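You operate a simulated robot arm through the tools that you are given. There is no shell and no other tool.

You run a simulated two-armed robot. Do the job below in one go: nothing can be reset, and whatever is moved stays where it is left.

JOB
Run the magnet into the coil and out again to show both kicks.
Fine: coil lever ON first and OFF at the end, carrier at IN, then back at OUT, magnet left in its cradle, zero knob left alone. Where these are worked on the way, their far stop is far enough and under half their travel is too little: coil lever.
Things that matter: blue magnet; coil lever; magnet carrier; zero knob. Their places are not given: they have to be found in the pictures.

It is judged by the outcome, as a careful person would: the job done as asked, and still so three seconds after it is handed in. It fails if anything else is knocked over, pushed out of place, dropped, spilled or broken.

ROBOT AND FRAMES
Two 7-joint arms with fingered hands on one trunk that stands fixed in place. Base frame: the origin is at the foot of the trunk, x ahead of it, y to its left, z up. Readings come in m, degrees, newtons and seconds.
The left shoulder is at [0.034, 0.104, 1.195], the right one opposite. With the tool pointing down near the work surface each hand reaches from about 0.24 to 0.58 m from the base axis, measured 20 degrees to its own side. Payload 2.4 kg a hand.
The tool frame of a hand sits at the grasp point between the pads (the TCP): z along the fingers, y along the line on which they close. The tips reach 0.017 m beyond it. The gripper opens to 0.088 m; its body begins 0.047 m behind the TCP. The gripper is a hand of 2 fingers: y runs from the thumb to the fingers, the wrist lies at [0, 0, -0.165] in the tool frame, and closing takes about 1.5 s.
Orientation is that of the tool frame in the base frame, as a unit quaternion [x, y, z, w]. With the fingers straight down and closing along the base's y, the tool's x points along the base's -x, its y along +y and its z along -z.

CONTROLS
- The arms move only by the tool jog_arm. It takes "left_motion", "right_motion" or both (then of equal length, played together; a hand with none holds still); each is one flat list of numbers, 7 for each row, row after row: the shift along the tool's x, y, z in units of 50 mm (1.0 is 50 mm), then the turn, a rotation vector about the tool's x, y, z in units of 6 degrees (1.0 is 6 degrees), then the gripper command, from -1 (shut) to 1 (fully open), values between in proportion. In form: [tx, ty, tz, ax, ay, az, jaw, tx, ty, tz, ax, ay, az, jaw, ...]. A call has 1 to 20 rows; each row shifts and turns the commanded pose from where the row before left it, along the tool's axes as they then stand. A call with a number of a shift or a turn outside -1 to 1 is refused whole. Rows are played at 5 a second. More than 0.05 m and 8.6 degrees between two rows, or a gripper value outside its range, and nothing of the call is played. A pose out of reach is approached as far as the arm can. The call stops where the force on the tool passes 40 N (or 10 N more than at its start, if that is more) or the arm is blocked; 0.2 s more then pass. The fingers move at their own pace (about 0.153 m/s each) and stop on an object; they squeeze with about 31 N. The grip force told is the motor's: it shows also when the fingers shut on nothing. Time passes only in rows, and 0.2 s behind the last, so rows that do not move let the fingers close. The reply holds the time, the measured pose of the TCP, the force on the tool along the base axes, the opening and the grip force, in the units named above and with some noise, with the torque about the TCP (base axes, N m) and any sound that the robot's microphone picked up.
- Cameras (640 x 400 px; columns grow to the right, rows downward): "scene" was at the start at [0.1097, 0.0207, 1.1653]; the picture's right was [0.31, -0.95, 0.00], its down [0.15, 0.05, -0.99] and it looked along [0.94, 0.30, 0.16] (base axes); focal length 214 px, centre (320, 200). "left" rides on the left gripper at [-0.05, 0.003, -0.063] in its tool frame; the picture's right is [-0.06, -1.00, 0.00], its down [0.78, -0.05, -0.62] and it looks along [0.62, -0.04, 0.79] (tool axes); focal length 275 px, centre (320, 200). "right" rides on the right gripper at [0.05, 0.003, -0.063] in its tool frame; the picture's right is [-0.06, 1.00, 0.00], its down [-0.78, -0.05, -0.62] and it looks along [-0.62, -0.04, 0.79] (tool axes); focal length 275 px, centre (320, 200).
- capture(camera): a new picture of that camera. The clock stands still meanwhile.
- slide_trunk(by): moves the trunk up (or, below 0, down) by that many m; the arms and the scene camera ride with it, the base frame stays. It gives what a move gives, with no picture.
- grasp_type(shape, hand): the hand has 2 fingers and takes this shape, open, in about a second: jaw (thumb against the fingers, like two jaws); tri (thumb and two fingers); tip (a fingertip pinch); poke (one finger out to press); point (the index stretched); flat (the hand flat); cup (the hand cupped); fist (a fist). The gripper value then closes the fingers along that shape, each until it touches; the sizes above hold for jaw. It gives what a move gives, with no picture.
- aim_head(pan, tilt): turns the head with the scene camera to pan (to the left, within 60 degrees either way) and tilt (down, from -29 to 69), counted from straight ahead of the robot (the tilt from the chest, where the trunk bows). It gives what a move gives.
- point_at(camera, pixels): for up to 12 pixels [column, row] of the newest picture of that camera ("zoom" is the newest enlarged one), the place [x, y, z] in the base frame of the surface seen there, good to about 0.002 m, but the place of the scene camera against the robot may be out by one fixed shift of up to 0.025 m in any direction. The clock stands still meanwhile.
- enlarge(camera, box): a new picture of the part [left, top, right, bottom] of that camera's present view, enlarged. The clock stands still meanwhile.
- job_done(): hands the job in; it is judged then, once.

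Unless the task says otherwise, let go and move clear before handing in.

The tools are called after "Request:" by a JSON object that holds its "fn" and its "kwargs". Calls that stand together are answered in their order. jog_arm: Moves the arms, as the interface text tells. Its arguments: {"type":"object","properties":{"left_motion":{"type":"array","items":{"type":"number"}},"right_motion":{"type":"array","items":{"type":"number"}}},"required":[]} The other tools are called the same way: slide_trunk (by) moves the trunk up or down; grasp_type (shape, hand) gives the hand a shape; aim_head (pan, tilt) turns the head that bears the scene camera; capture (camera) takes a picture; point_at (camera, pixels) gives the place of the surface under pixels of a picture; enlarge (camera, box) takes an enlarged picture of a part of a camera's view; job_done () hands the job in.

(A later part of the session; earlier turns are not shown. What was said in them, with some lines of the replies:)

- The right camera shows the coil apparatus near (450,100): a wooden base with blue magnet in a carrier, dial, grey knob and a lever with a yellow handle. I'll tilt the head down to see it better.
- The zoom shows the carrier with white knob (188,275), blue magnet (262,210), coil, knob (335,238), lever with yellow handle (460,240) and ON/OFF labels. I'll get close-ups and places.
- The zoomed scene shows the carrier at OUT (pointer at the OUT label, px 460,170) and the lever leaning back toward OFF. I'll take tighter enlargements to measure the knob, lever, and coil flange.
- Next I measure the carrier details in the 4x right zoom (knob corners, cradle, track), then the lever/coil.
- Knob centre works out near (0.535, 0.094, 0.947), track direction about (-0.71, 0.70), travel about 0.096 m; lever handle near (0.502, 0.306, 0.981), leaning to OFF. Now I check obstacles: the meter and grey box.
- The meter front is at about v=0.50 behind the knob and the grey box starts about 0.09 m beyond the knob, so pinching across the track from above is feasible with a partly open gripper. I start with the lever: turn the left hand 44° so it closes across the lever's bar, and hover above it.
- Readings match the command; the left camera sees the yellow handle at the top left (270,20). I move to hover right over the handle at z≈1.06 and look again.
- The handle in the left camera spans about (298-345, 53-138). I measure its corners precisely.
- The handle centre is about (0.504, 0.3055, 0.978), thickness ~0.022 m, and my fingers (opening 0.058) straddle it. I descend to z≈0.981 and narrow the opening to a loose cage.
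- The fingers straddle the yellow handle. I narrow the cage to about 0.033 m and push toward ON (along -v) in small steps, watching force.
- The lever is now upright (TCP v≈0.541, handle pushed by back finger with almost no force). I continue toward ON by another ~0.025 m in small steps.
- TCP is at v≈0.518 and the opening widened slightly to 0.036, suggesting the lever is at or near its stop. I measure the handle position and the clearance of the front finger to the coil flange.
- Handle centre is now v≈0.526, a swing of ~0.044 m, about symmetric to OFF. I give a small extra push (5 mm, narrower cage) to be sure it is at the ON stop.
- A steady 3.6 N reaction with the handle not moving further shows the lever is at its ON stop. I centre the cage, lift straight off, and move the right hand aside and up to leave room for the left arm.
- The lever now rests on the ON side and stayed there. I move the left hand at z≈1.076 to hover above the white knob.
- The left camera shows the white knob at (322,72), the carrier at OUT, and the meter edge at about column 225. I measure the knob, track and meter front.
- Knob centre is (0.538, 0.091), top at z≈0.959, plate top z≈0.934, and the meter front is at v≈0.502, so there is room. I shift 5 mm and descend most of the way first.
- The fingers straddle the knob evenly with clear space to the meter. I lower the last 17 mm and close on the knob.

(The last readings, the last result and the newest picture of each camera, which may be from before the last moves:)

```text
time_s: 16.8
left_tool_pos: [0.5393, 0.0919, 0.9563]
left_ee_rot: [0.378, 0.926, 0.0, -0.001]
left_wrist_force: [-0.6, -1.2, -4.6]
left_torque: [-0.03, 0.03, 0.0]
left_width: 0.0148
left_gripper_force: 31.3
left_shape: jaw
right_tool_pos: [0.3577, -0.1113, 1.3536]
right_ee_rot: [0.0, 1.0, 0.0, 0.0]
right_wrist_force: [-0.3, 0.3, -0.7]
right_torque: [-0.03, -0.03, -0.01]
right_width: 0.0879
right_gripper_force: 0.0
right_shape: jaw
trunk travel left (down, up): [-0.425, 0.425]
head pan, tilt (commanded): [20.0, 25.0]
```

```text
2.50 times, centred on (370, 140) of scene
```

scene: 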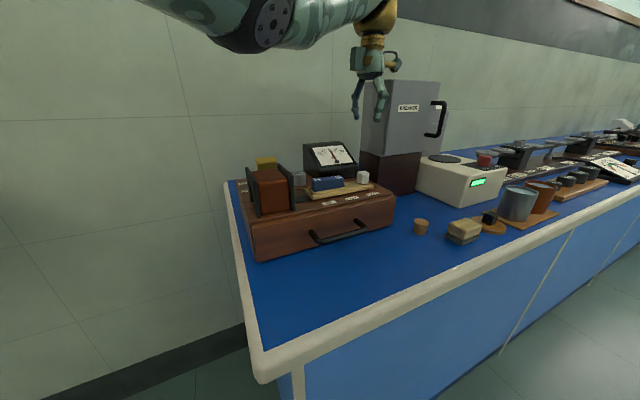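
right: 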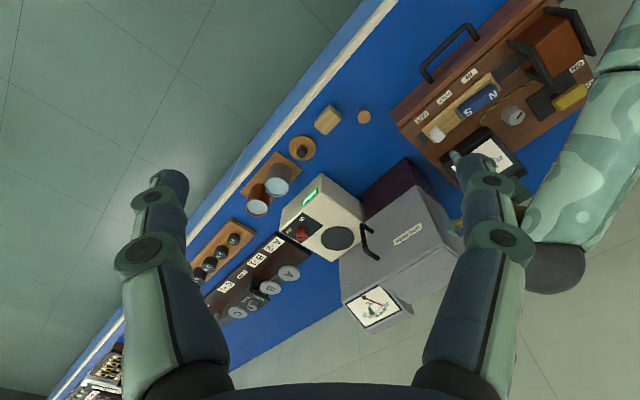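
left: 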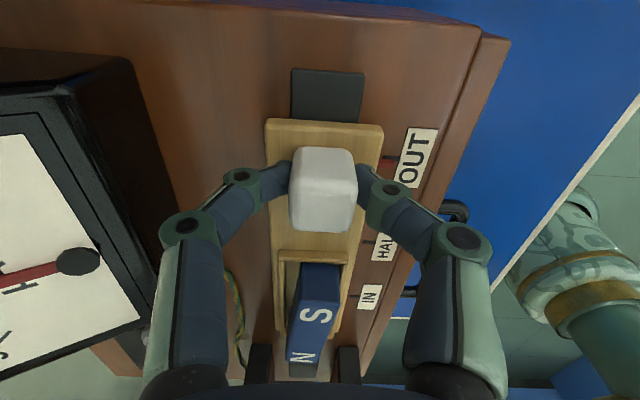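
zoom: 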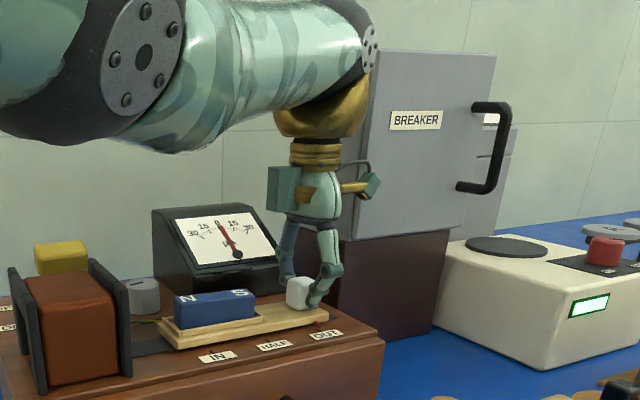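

The knob is held (grip 31 N, width 0.015) and the magnet sits in its cradle. Now I run the carrier toward IN along the track (+u) at ~0.12 m/s.

Request:
{"fn": "jog_arm", "kwargs": {"left_motion": [0.48, 0, 0, 0, 0, 0, -0.7, 0.48, 0, 0, 0, 0, 0, -0.7, 0.48, 0, 0, 0, 0, 0, -0.7, 0.48, 0, 0, 0, 0, 0, -0.7]}}

Request:
{"fn": "capture", "kwargs": {"camera": "left"}}

Request:
{"fn": "enlarge", "kwargs": {"camera": "scene", "box": [230, 90, 430, 230]}}

Request:
{"fn": "enlarge", "kwargs": {"camera": "right", "box": [380, 0, 620, 180]}}

```text
time_s: 17.8
left_tool_pos: [0.4711, 0.1588, 0.9571]
left_ee_rot: [0.378, 0.926, 0.0, -0.001]
left_wrist_force: [-0.1, -2.5, -7.7]
left_torque: [-0.03, 0.01, 0.01]
left_width: 0.0154
left_gripper_force: 30.9
left_shape: jaw
right_tool_pos: [0.3577, -0.1106, 1.3532]
right_ee_rot: [0.0, 1.0, -0.001, 0.0]
right_wrist_force: [0.3, 0.1, 1.0]
right_torque: [0.0, 0.06, -0.01]
right_width: 0.0879
right_gripper_force: 0.1
right_shape: jaw
trunk travel left (down, up): [-0.425, 0.425]
head pan, tilt (commanded): [20.0, 25.0]
```

```text
taken
```

left: 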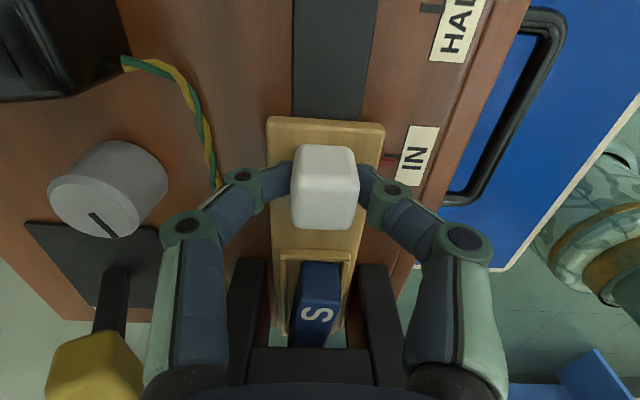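

```text
2.86 times, centred on (330, 160) of scene
```

zoom: 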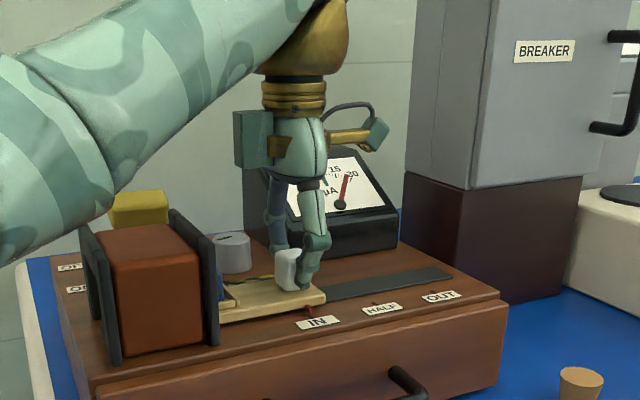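

```text
2.22 times, centred on (500, 90) of right
```

zoom: 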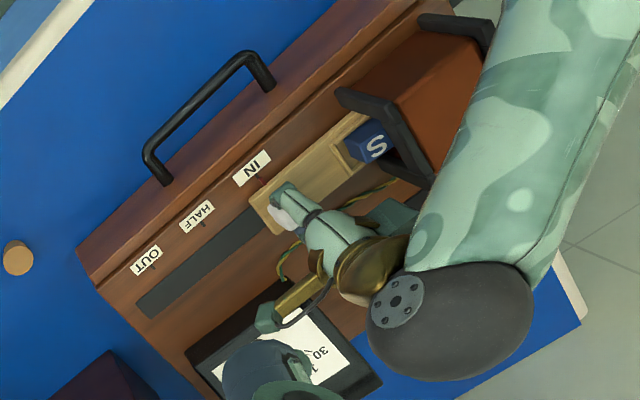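

The needle kicked and the carrier pointer is by the IN label (red pointer near (388,160) in the left view). I zoom in to check how close it is to the IN mark.

Request:
{"fn": "enlarge", "kwargs": {"camera": "left", "box": [350, 100, 450, 210]}}

Request:
{"fn": "enlarge", "kwargs": {"camera": "scene", "box": [300, 170, 400, 215]}}

Request:
{"fn": "enlarge", "kwargs": {"camera": "right", "box": [450, 50, 550, 110]}}

```text
3.64 times, centred on (400, 155) of left
```

zoom: 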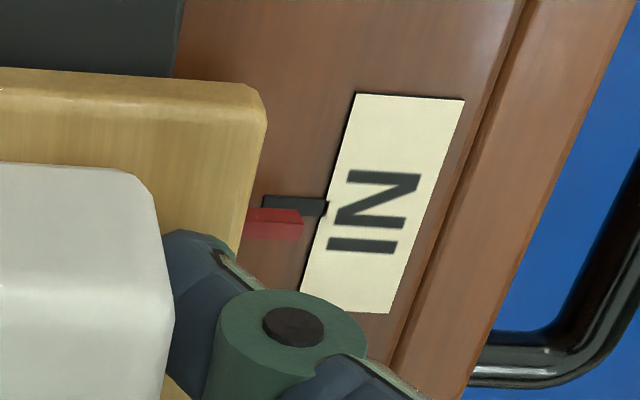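

```text
6.40 times, centred on (350, 192) of scene
```

zoom: 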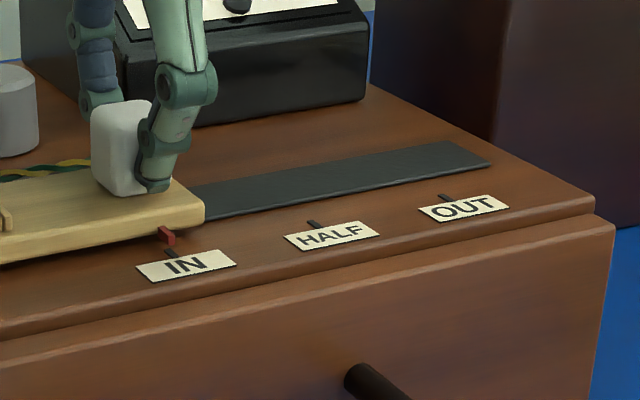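

```text
6.40 times, centred on (500, 80) of right
```

zoom: 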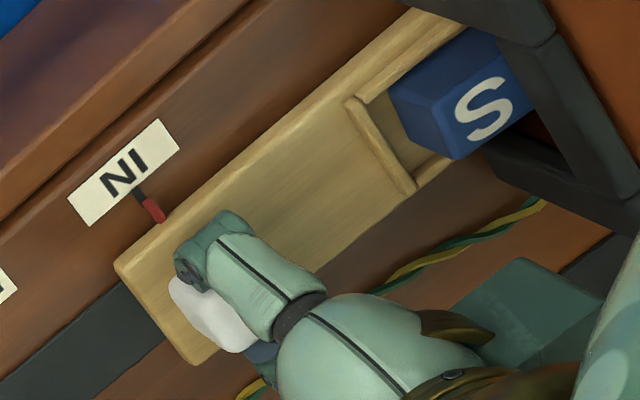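

The red pointer lines up with the IN tick in both the right and scene zooms. I verify with coordinates.

Request:
{"fn": "point_at", "kwargs": {"camera": "left", "pixels": [[387, 160.5], [390, 161], [394.5, 156.5], [392, 156.3], [330, 180], [325, 120]]}}

Request:
{"fn": "point_at", "kwargs": {"camera": "zoom", "pixels": [[140, 194], [148, 203], [155, 213], [118, 262], [190, 360]]}}

```text
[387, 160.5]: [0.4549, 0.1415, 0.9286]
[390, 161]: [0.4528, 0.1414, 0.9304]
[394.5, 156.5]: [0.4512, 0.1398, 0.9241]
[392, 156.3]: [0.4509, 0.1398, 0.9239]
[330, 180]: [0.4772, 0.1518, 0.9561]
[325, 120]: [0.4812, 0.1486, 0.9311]
```

```text
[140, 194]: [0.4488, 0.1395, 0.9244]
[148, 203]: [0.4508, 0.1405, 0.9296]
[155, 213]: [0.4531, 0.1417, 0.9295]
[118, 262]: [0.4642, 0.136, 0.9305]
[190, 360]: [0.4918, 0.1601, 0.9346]
```

Pointer and IN tick agree within about 1 mm. I nudge 1.5 mm more, hold about a second so the needle settles, and check.

Request:
{"fn": "jog_arm", "kwargs": {"left_motion": [0.03, 0, 0, 0, 0, 0, -0.7, 0, 0, 0, 0, 0, 0, -0.7, 0, 0, 0, 0, 0, 0, -0.7, 0, 0, 0, 0, 0, 0, -0.7, 0, 0, 0, 0, 0, 0, -0.7]}}

Request:
{"fn": "enlarge", "kwargs": {"camera": "scene", "box": [230, 90, 430, 230]}}

Request:
{"fn": "enlarge", "kwargs": {"camera": "right", "box": [450, 50, 550, 110]}}

```text
time_s: 19.0
left_tool_pos: [0.4712, 0.1589, 0.9568]
left_ee_rot: [0.378, 0.926, 0.0, -0.001]
left_wrist_force: [4.0, -6.5, -9.1]
left_torque: [-0.11, -0.05, 0.0]
left_width: 0.0151
left_gripper_force: 31.1
left_shape: jaw
right_tool_pos: [0.3574, -0.1114, 1.3527]
right_ee_rot: [0.0, 1.0, -0.001, -0.001]
right_wrist_force: [0.2, 0.4, 0.5]
right_torque: [-0.03, -0.01, -0.01]
right_width: 0.0878
right_gripper_force: 0.1
right_shape: jaw
trunk travel left (down, up): [-0.425, 0.425]
head pan, tilt (commanded): [20.0, 25.0]
```

```text
2.86 times, centred on (330, 160) of scene
```

zoom: 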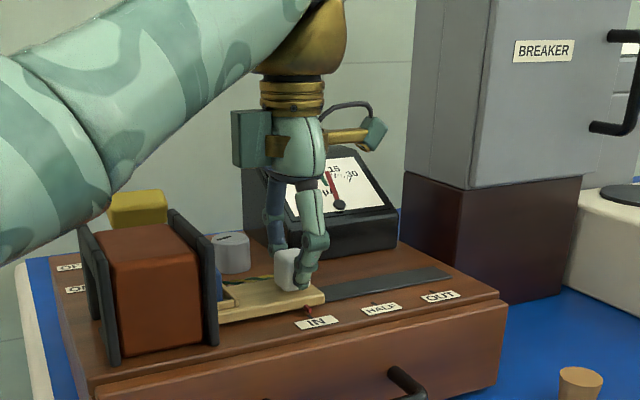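

```text
6.40 times, centred on (500, 80) of right
```

zoom: 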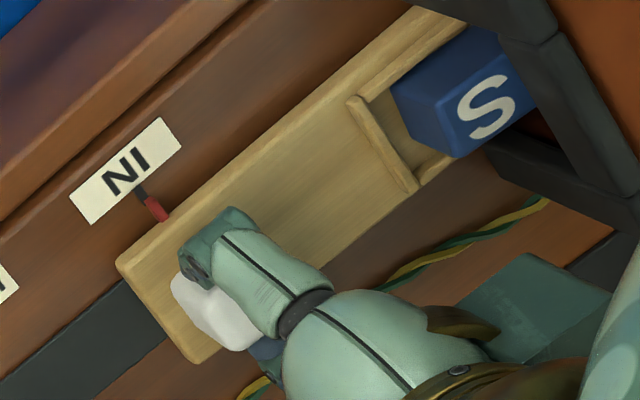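

The nudge produced a ~7 N push-back along the track: the carrier is at the IN stop, and the needle has settled. Now I run it back out to OUT at the same speed.

Request:
{"fn": "jog_arm", "kwargs": {"left_motion": [-0.4875, 0, 0, 0, 0, 0, -0.7, -0.4875, 0, 0, 0, 0, 0, -0.7, -0.4875, 0, 0, 0, 0, 0, -0.7, -0.4875, 0, 0, 0, 0, 0, -0.7]}}

Request:
{"fn": "capture", "kwargs": {"camera": "left"}}

Request:
{"fn": "enlarge", "kwargs": {"camera": "scene", "box": [230, 90, 430, 230]}}

Request:
{"fn": "enlarge", "kwargs": {"camera": "right", "box": [380, 80, 560, 200]}}

```text
time_s: 20.0
left_tool_pos: [0.5404, 0.0923, 0.9572]
left_ee_rot: [0.378, 0.926, 0.001, 0.0]
left_wrist_force: [-4.2, -0.1, -2.9]
left_torque: [-0.02, 0.07, -0.06]
left_width: 0.0159
left_gripper_force: 31.1
left_shape: jaw
right_tool_pos: [0.3555, -0.1108, 1.3533]
right_ee_rot: [0.0, 1.0, 0.0, 0.0]
right_wrist_force: [-0.3, 0.1, -0.6]
right_torque: [0.0, -0.02, 0.03]
right_width: 0.0878
right_gripper_force: 0.1
right_shape: jaw
trunk travel left (down, up): [-0.425, 0.425]
head pan, tilt (commanded): [20.0, 25.0]
```

```text
taken
```

left: 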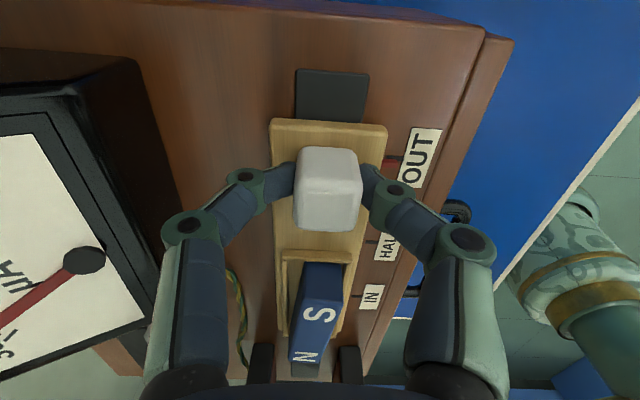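

```text
2.86 times, centred on (330, 160) of scene
```

zoom: 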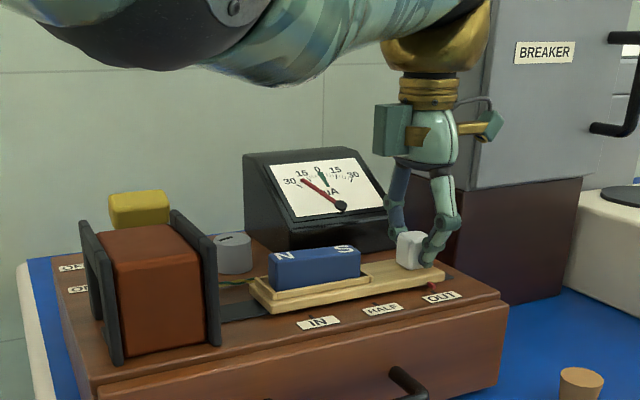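

```text
3.33 times, centred on (470, 140) of right
```

zoom: 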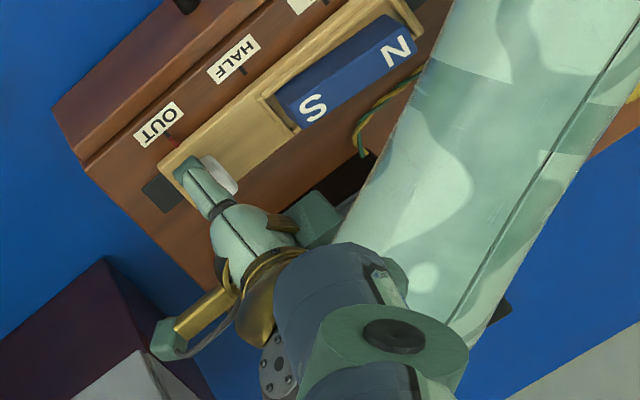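

The needle kicked the other way (about -20) and the pointer is at OUT, with a light reaction from the OUT stop. I release the knob, lift clear and check.

Request:
{"fn": "jog_arm", "kwargs": {"left_motion": [0, 0, 0, 0, 0, 0, -0.3, 0, 0, 0, 0, 0, 0, 0.1, 0, 0, 0, 0, 0, 0, 0.1, 0, 0, -0.2, 0, 0, 0, 0.1, 0, 0, -0.4, 0, 0, 0, 0.1, 0, 0, -0.5, 0, 0, 0, 0.1, 0, 0, -0.6, 0, 0, 0, 0.1, 0, 0, -0.6, 0, 0, 0, 0.1, 0, 0, 0, 0, 0, 0, 0.1]}}

Request:
{"fn": "capture", "kwargs": {"camera": "left"}}

Request:
{"fn": "enlarge", "kwargs": {"camera": "scene", "box": [230, 90, 430, 230]}}

Request:
{"fn": "enlarge", "kwargs": {"camera": "left", "box": [270, 20, 410, 140]}}

```text
time_s: 22.0
left_tool_pos: [0.5407, 0.0929, 1.07]
left_ee_rot: [0.377, 0.926, 0.0, 0.0]
left_wrist_force: [0.0, 0.4, -0.5]
left_torque: [0.0, 0.0, -0.03]
left_width: 0.0479
left_gripper_force: 0.0
left_shape: jaw
right_tool_pos: [0.3567, -0.1108, 1.3529]
right_ee_rot: [0.0, 1.0, 0.0, -0.001]
right_wrist_force: [0.4, -0.4, 0.2]
right_torque: [-0.03, 0.01, 0.0]
right_width: 0.0881
right_gripper_force: 0.1
right_shape: jaw
trunk travel left (down, up): [-0.425, 0.425]
head pan, tilt (commanded): [20.0, 25.0]
```

```text
taken
```

left: 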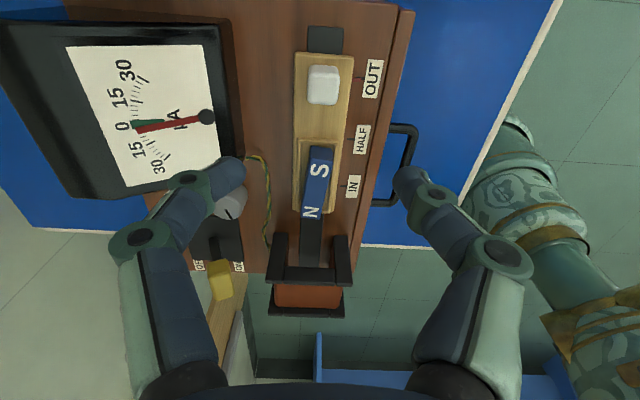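

```text
2.86 times, centred on (330, 160) of scene
```

zoom: 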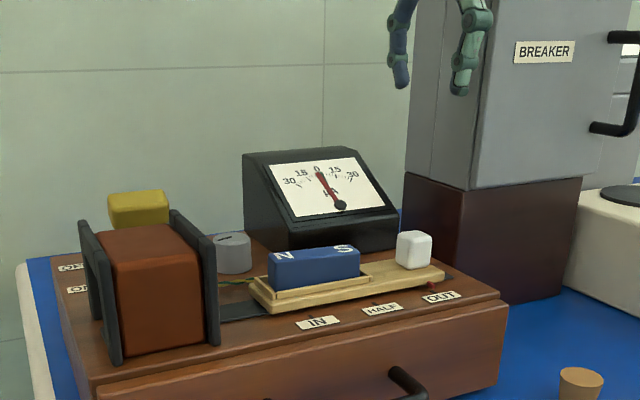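

```text
3.33 times, centred on (340, 80) of left
```

zoom: 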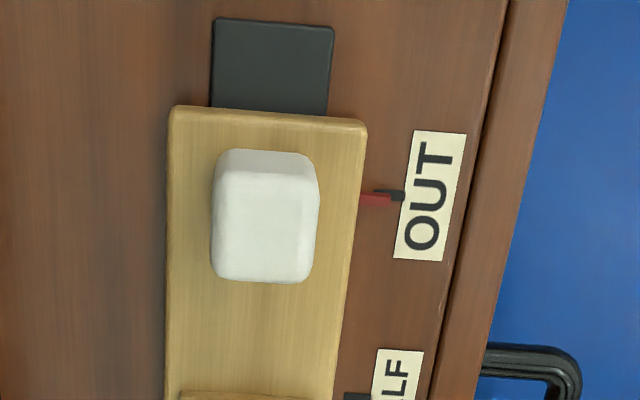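

The carrier is at OUT, the magnet is in its cradle, and the needle is back at zero. I return above the lever handle to set it OFF.

Request:
{"fn": "jog_arm", "kwargs": {"left_motion": [0.435, 0.2025, 0, 0, 0, 0, 0, 0.435, 0.2025, 0, 0, 0, 0, 0, 0.435, 0.2025, 0, 0, 0, 0, -0.15, 0.435, 0.2025, 0, 0, 0, 0, -0.15, 0.435, 0.2025, 0, 0, 0, 0, -0.15, 0.435, 0.2025, 0, 0, 0, 0, -0.15, 0.435, 0.2025, 0, 0, 0, 0, -0.15, 0.435, 0.2025, 0, 0, 0, 0, -0.15, 0, 0, 0, 0, 0, 0, -0.15]}}

Request:
{"fn": "capture", "kwargs": {"camera": "left"}}

Request:
{"fn": "enlarge", "kwargs": {"camera": "left", "box": [220, 20, 400, 160]}}

Request:
{"fn": "point_at", "kwargs": {"camera": "left", "pixels": [[300, 70], [315, 70], [330, 70], [300, 110], [315, 110], [330, 110], [380, 65], [315, 130]]}}

```text
time_s: 24.0
left_tool_pos: [0.4719, 0.272, 1.0727]
left_ee_rot: [0.377, 0.926, 0.0, 0.0]
left_wrist_force: [0.3, 0.9, -0.1]
left_torque: [-0.04, 0.01, 0.01]
left_width: 0.0377
left_gripper_force: 0.1
left_shape: jaw
right_tool_pos: [0.3561, -0.11, 1.3531]
right_ee_rot: [0.0, 1.0, 0.0, 0.0]
right_wrist_force: [1.2, -0.4, 0.7]
right_torque: [-0.01, 0.01, 0.02]
right_width: 0.0881
right_gripper_force: 0.1
right_shape: jaw
trunk travel left (down, up): [-0.425, 0.425]
head pan, tilt (commanded): [20.0, 25.0]
```

```text
taken
```

left: 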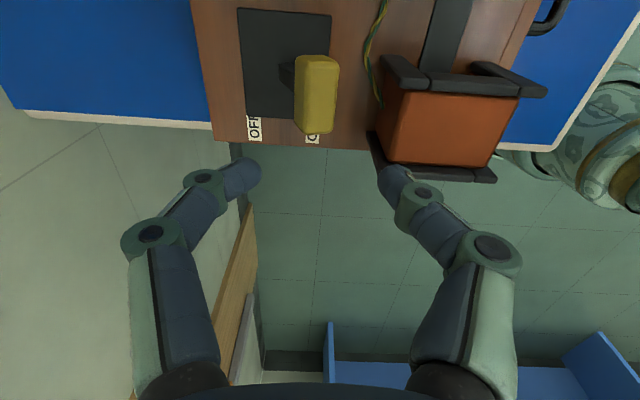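

```text
2.86 times, centred on (310, 90) of left
```

zoom: 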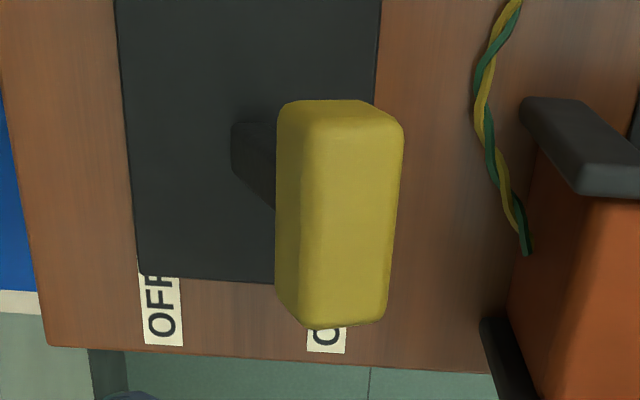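

```text
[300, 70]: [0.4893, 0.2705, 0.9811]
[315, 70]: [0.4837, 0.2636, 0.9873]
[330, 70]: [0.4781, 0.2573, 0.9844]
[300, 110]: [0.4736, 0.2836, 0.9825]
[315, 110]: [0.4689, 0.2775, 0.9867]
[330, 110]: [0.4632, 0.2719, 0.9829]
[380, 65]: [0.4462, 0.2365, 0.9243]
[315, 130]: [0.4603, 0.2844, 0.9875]
```

The handle at ON sits at v≈0.526, centred between my fingers (opening 0.038). I descend over it again.

Request:
{"fn": "jog_arm", "kwargs": {"left_motion": [0, 0.03, 0.4, 0, 0, 0, -0.15, 0, 0, 0.5, 0, 0, 0, -0.15, 0, 0, 0.5, 0, 0, 0, -0.15, 0, 0, 0.42, 0, 0, 0, -0.15, 0, 0, 0, 0, 0, 0, -0.25]}}

Request:
{"fn": "capture", "kwargs": {"camera": "left"}}

```text
time_s: 25.2
left_tool_pos: [0.4736, 0.2736, 0.9814]
left_ee_rot: [0.378, 0.926, 0.0, 0.0]
left_wrist_force: [-0.2, -0.2, 0.1]
left_torque: [0.05, 0.03, 0.0]
left_width: 0.0334
left_gripper_force: 0.0
left_shape: jaw
right_tool_pos: [0.3581, -0.1108, 1.3532]
right_ee_rot: [0.0, 1.0, -0.001, 0.001]
right_wrist_force: [0.0, 1.0, -0.4]
right_torque: [0.02, 0.02, -0.02]
right_width: 0.0875
right_gripper_force: 0.1
right_shape: jaw
trunk travel left (down, up): [-0.425, 0.425]
head pan, tilt (commanded): [20.0, 25.0]
```

```text
taken
```

left: 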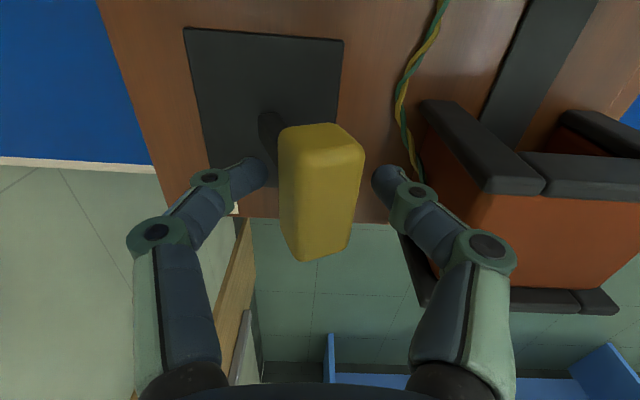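

The cage is around the handle with free gaps on both sides. I push toward OFF (+v) in small steps.

Request:
{"fn": "jog_arm", "kwargs": {"left_motion": [0, 0.15, 0, 0, 0, 0, -0.25, 0, 0.15, 0, 0, 0, 0, -0.25, 0, 0.15, 0, 0, 0, 0, -0.25, 0, 0.15, 0, 0, 0, 0, -0.25, 0, 0.15, 0, 0, 0, 0, -0.25, 0, 0.15, 0, 0, 0, 0, -0.25, 0, 0.07, 0, 0, 0, 0, -0.25, 0, 0, 0, 0, 0, 0, -0.25]}}

Request:
{"fn": "capture", "kwargs": {"camera": "left"}}

Request:
{"fn": "enlarge", "kwargs": {"camera": "right", "box": [480, 30, 640, 150]}}

```text
time_s: 27.0
left_tool_pos: [0.5069, 0.3064, 0.9807]
left_ee_rot: [0.378, 0.926, -0.001, 0.001]
left_wrist_force: [-1.4, 0.3, 0.3]
left_torque: [0.01, 0.01, -0.02]
left_width: 0.0336
left_gripper_force: 0.0
left_shape: jaw
right_tool_pos: [0.3563, -0.1099, 1.3533]
right_ee_rot: [-0.001, 1.0, -0.001, 0.0]
right_wrist_force: [0.1, 0.2, 0.7]
right_torque: [-0.03, -0.02, 0.03]
right_width: 0.0881
right_gripper_force: 0.0
right_shape: jaw
trunk travel left (down, up): [-0.425, 0.425]
head pan, tilt (commanded): [20.0, 25.0]
```

```text
taken
```

left: 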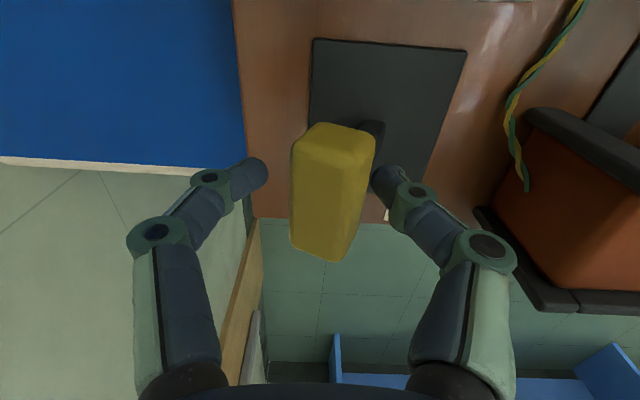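

```text
3.33 times, centred on (560, 90) of right
```

zoom: 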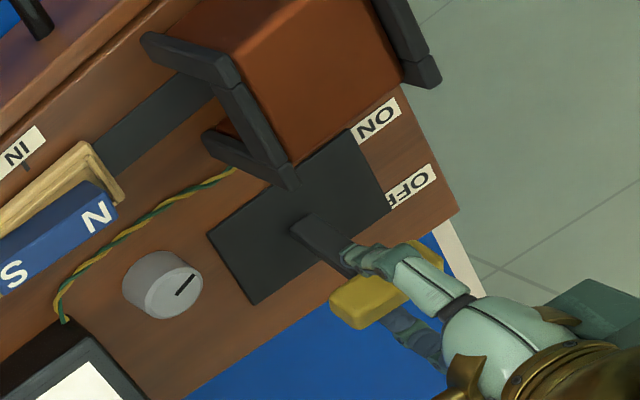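

The handle is nearly back at OFF (front finger inner face at v≈0.557, no reaction yet). I push a few more millimetres until I feel the stop.

Request:
{"fn": "jog_arm", "kwargs": {"left_motion": [0, 0.06, 0, 0, 0, 0, -0.25, 0, 0.06, 0, 0, 0, 0, -0.25, 0, 0, 0, 0, 0, 0, -0.25]}}

Request:
{"fn": "capture", "kwargs": {"camera": "left"}}

Request:
{"fn": "point_at", "kwargs": {"camera": "left", "pixels": [[300, 150], [320, 150], [340, 150], [300, 200], [320, 200], [340, 200]]}}

```text
time_s: 27.8
left_tool_pos: [0.5114, 0.3107, 0.9819]
left_ee_rot: [0.378, 0.926, 0.0, -0.001]
left_wrist_force: [-2.3, -1.0, -0.4]
left_torque: [-0.03, 0.01, 0.02]
left_width: 0.0372
left_gripper_force: 0.0
left_shape: jaw
right_tool_pos: [0.3569, -0.1106, 1.3525]
right_ee_rot: [-0.001, 1.0, 0.001, 0.0]
right_wrist_force: [-0.4, 0.1, 0.7]
right_torque: [-0.01, 0.0, -0.01]
right_width: 0.0879
right_gripper_force: 0.0
right_shape: jaw
trunk travel left (down, up): [-0.425, 0.425]
head pan, tilt (commanded): [20.0, 25.0]
```

```text
taken
```

left: 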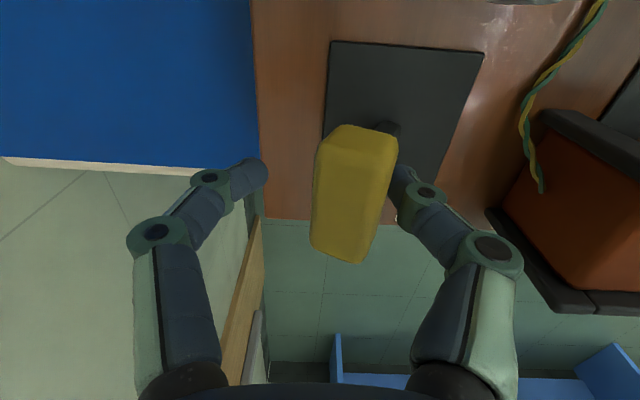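

```text
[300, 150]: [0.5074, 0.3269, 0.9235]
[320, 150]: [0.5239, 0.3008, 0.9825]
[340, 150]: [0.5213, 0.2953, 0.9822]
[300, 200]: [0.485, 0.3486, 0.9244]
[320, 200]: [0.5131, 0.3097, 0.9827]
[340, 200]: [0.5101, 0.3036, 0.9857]
```

The front finger deflects with ~2.5 N reaction and the handle is at v≈0.573, the original OFF place: it is at its stop. I centre the cage, lift off, and move clear.

Request:
{"fn": "jog_arm", "kwargs": {"left_motion": [0, -0.08, 0, 0, 0, 0, -0.2, 0, -0.08, 0, 0, 0, 0, -0.1, 0, 0, 0, 0, 0, 0, -0.1, 0, 0, -0.3, 0, 0, 0, -0.1, 0, 0, -0.4, 0, 0, 0, -0.1, 0, 0, -0.5, 0, 0, 0, -0.1, 0, 0, -0.6, 0, 0, 0, -0.1, 0, 0, -0.6, 0, 0, 0, 0, 0, -0.4, -0.5, 0, 0, 0, 0.3, 0.2, -0.6, -0.3, 0, 0, 0, 0.5, 0.2, -0.6, -0.2, 0, 0, 0, 0.5, 0.2, -0.6, 0, 0, 0, 0, 0.5, 0.2, -0.6, 0, 0, 0, 0, 0.5]}}

Request:
{"fn": "capture", "kwargs": {"camera": "right"}}

Request:
{"fn": "enlarge", "kwargs": {"camera": "right", "box": [400, 0, 620, 180]}}

Request:
{"fn": "enlarge", "kwargs": {"camera": "scene", "box": [220, 130, 420, 270]}}

```text
time_s: 30.6
left_tool_pos: [0.3788, 0.234, 1.1492]
left_ee_rot: [0.377, 0.926, 0.001, -0.001]
left_wrist_force: [0.4, 0.1, -0.1]
left_torque: [-0.03, 0.0, -0.01]
left_width: 0.0658
left_gripper_force: 0.0
left_shape: jaw
right_tool_pos: [0.3567, -0.1112, 1.3529]
right_ee_rot: [-0.001, 1.0, 0.0, 0.001]
right_wrist_force: [0.1, -0.8, 0.1]
right_torque: [-0.01, 0.0, -0.01]
right_width: 0.0878
right_gripper_force: 0.2
right_shape: jaw
trunk travel left (down, up): [-0.425, 0.425]
head pan, tilt (commanded): [20.0, 25.0]
```

```text
taken
```

right: 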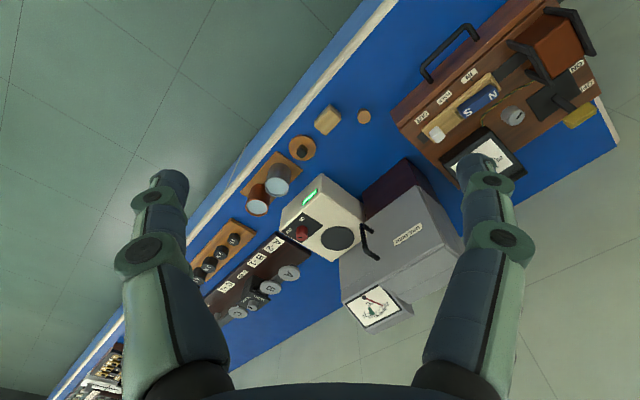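

```text
2.22 times, centred on (510, 90) of right
```

zoom: 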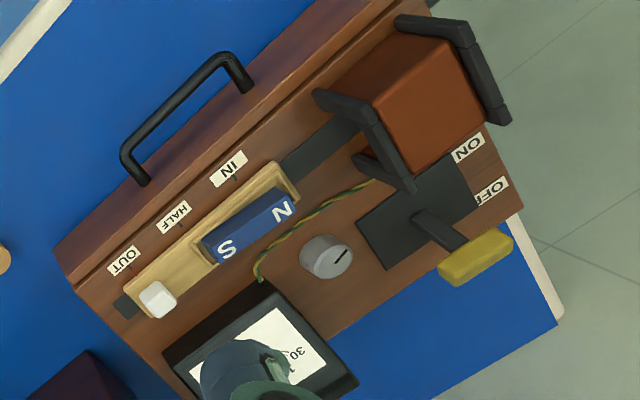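

```text
2.86 times, centred on (320, 200) of scene
```

zoom: 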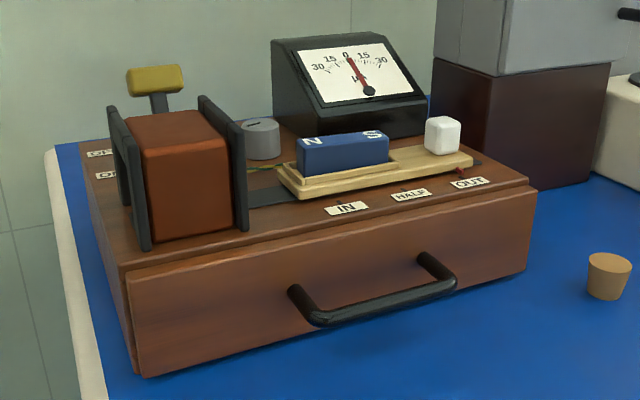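

The final pictures match the start: lever back at OFF (yellow handle at (153,80) in the scene zoom), carrier at OUT with the magnet in its cradle, zero knob untouched, needle at zero, both hands clear. Both kicks were seen, so I hand the job in.

Request:
{"fn": "job_done", "kwargs": {}}

```text
The job is handed in.
```

I ran the magnet into the coil and back out, and the meter kicked both ways. The needle moved to the right on the way in and to about -20 on the way out, then settled back at zero.

- **Coil lever:** I pushed it to its ON stop before the run and back to its OFF stop at the end, where it stayed.
- **Magnet carrier:** It reached the IN stop, with its pointer on the IN mark. It is now back at OUT against that stop.
- **Blue magnet:** It stayed in its cradle throughout.
- **Zero knob:** I did not touch it, and it looks the same in the last pictures as at the start.

Nothing else on the bench appears to have moved. Both hands are clear of the apparatus, and the job is handed in.
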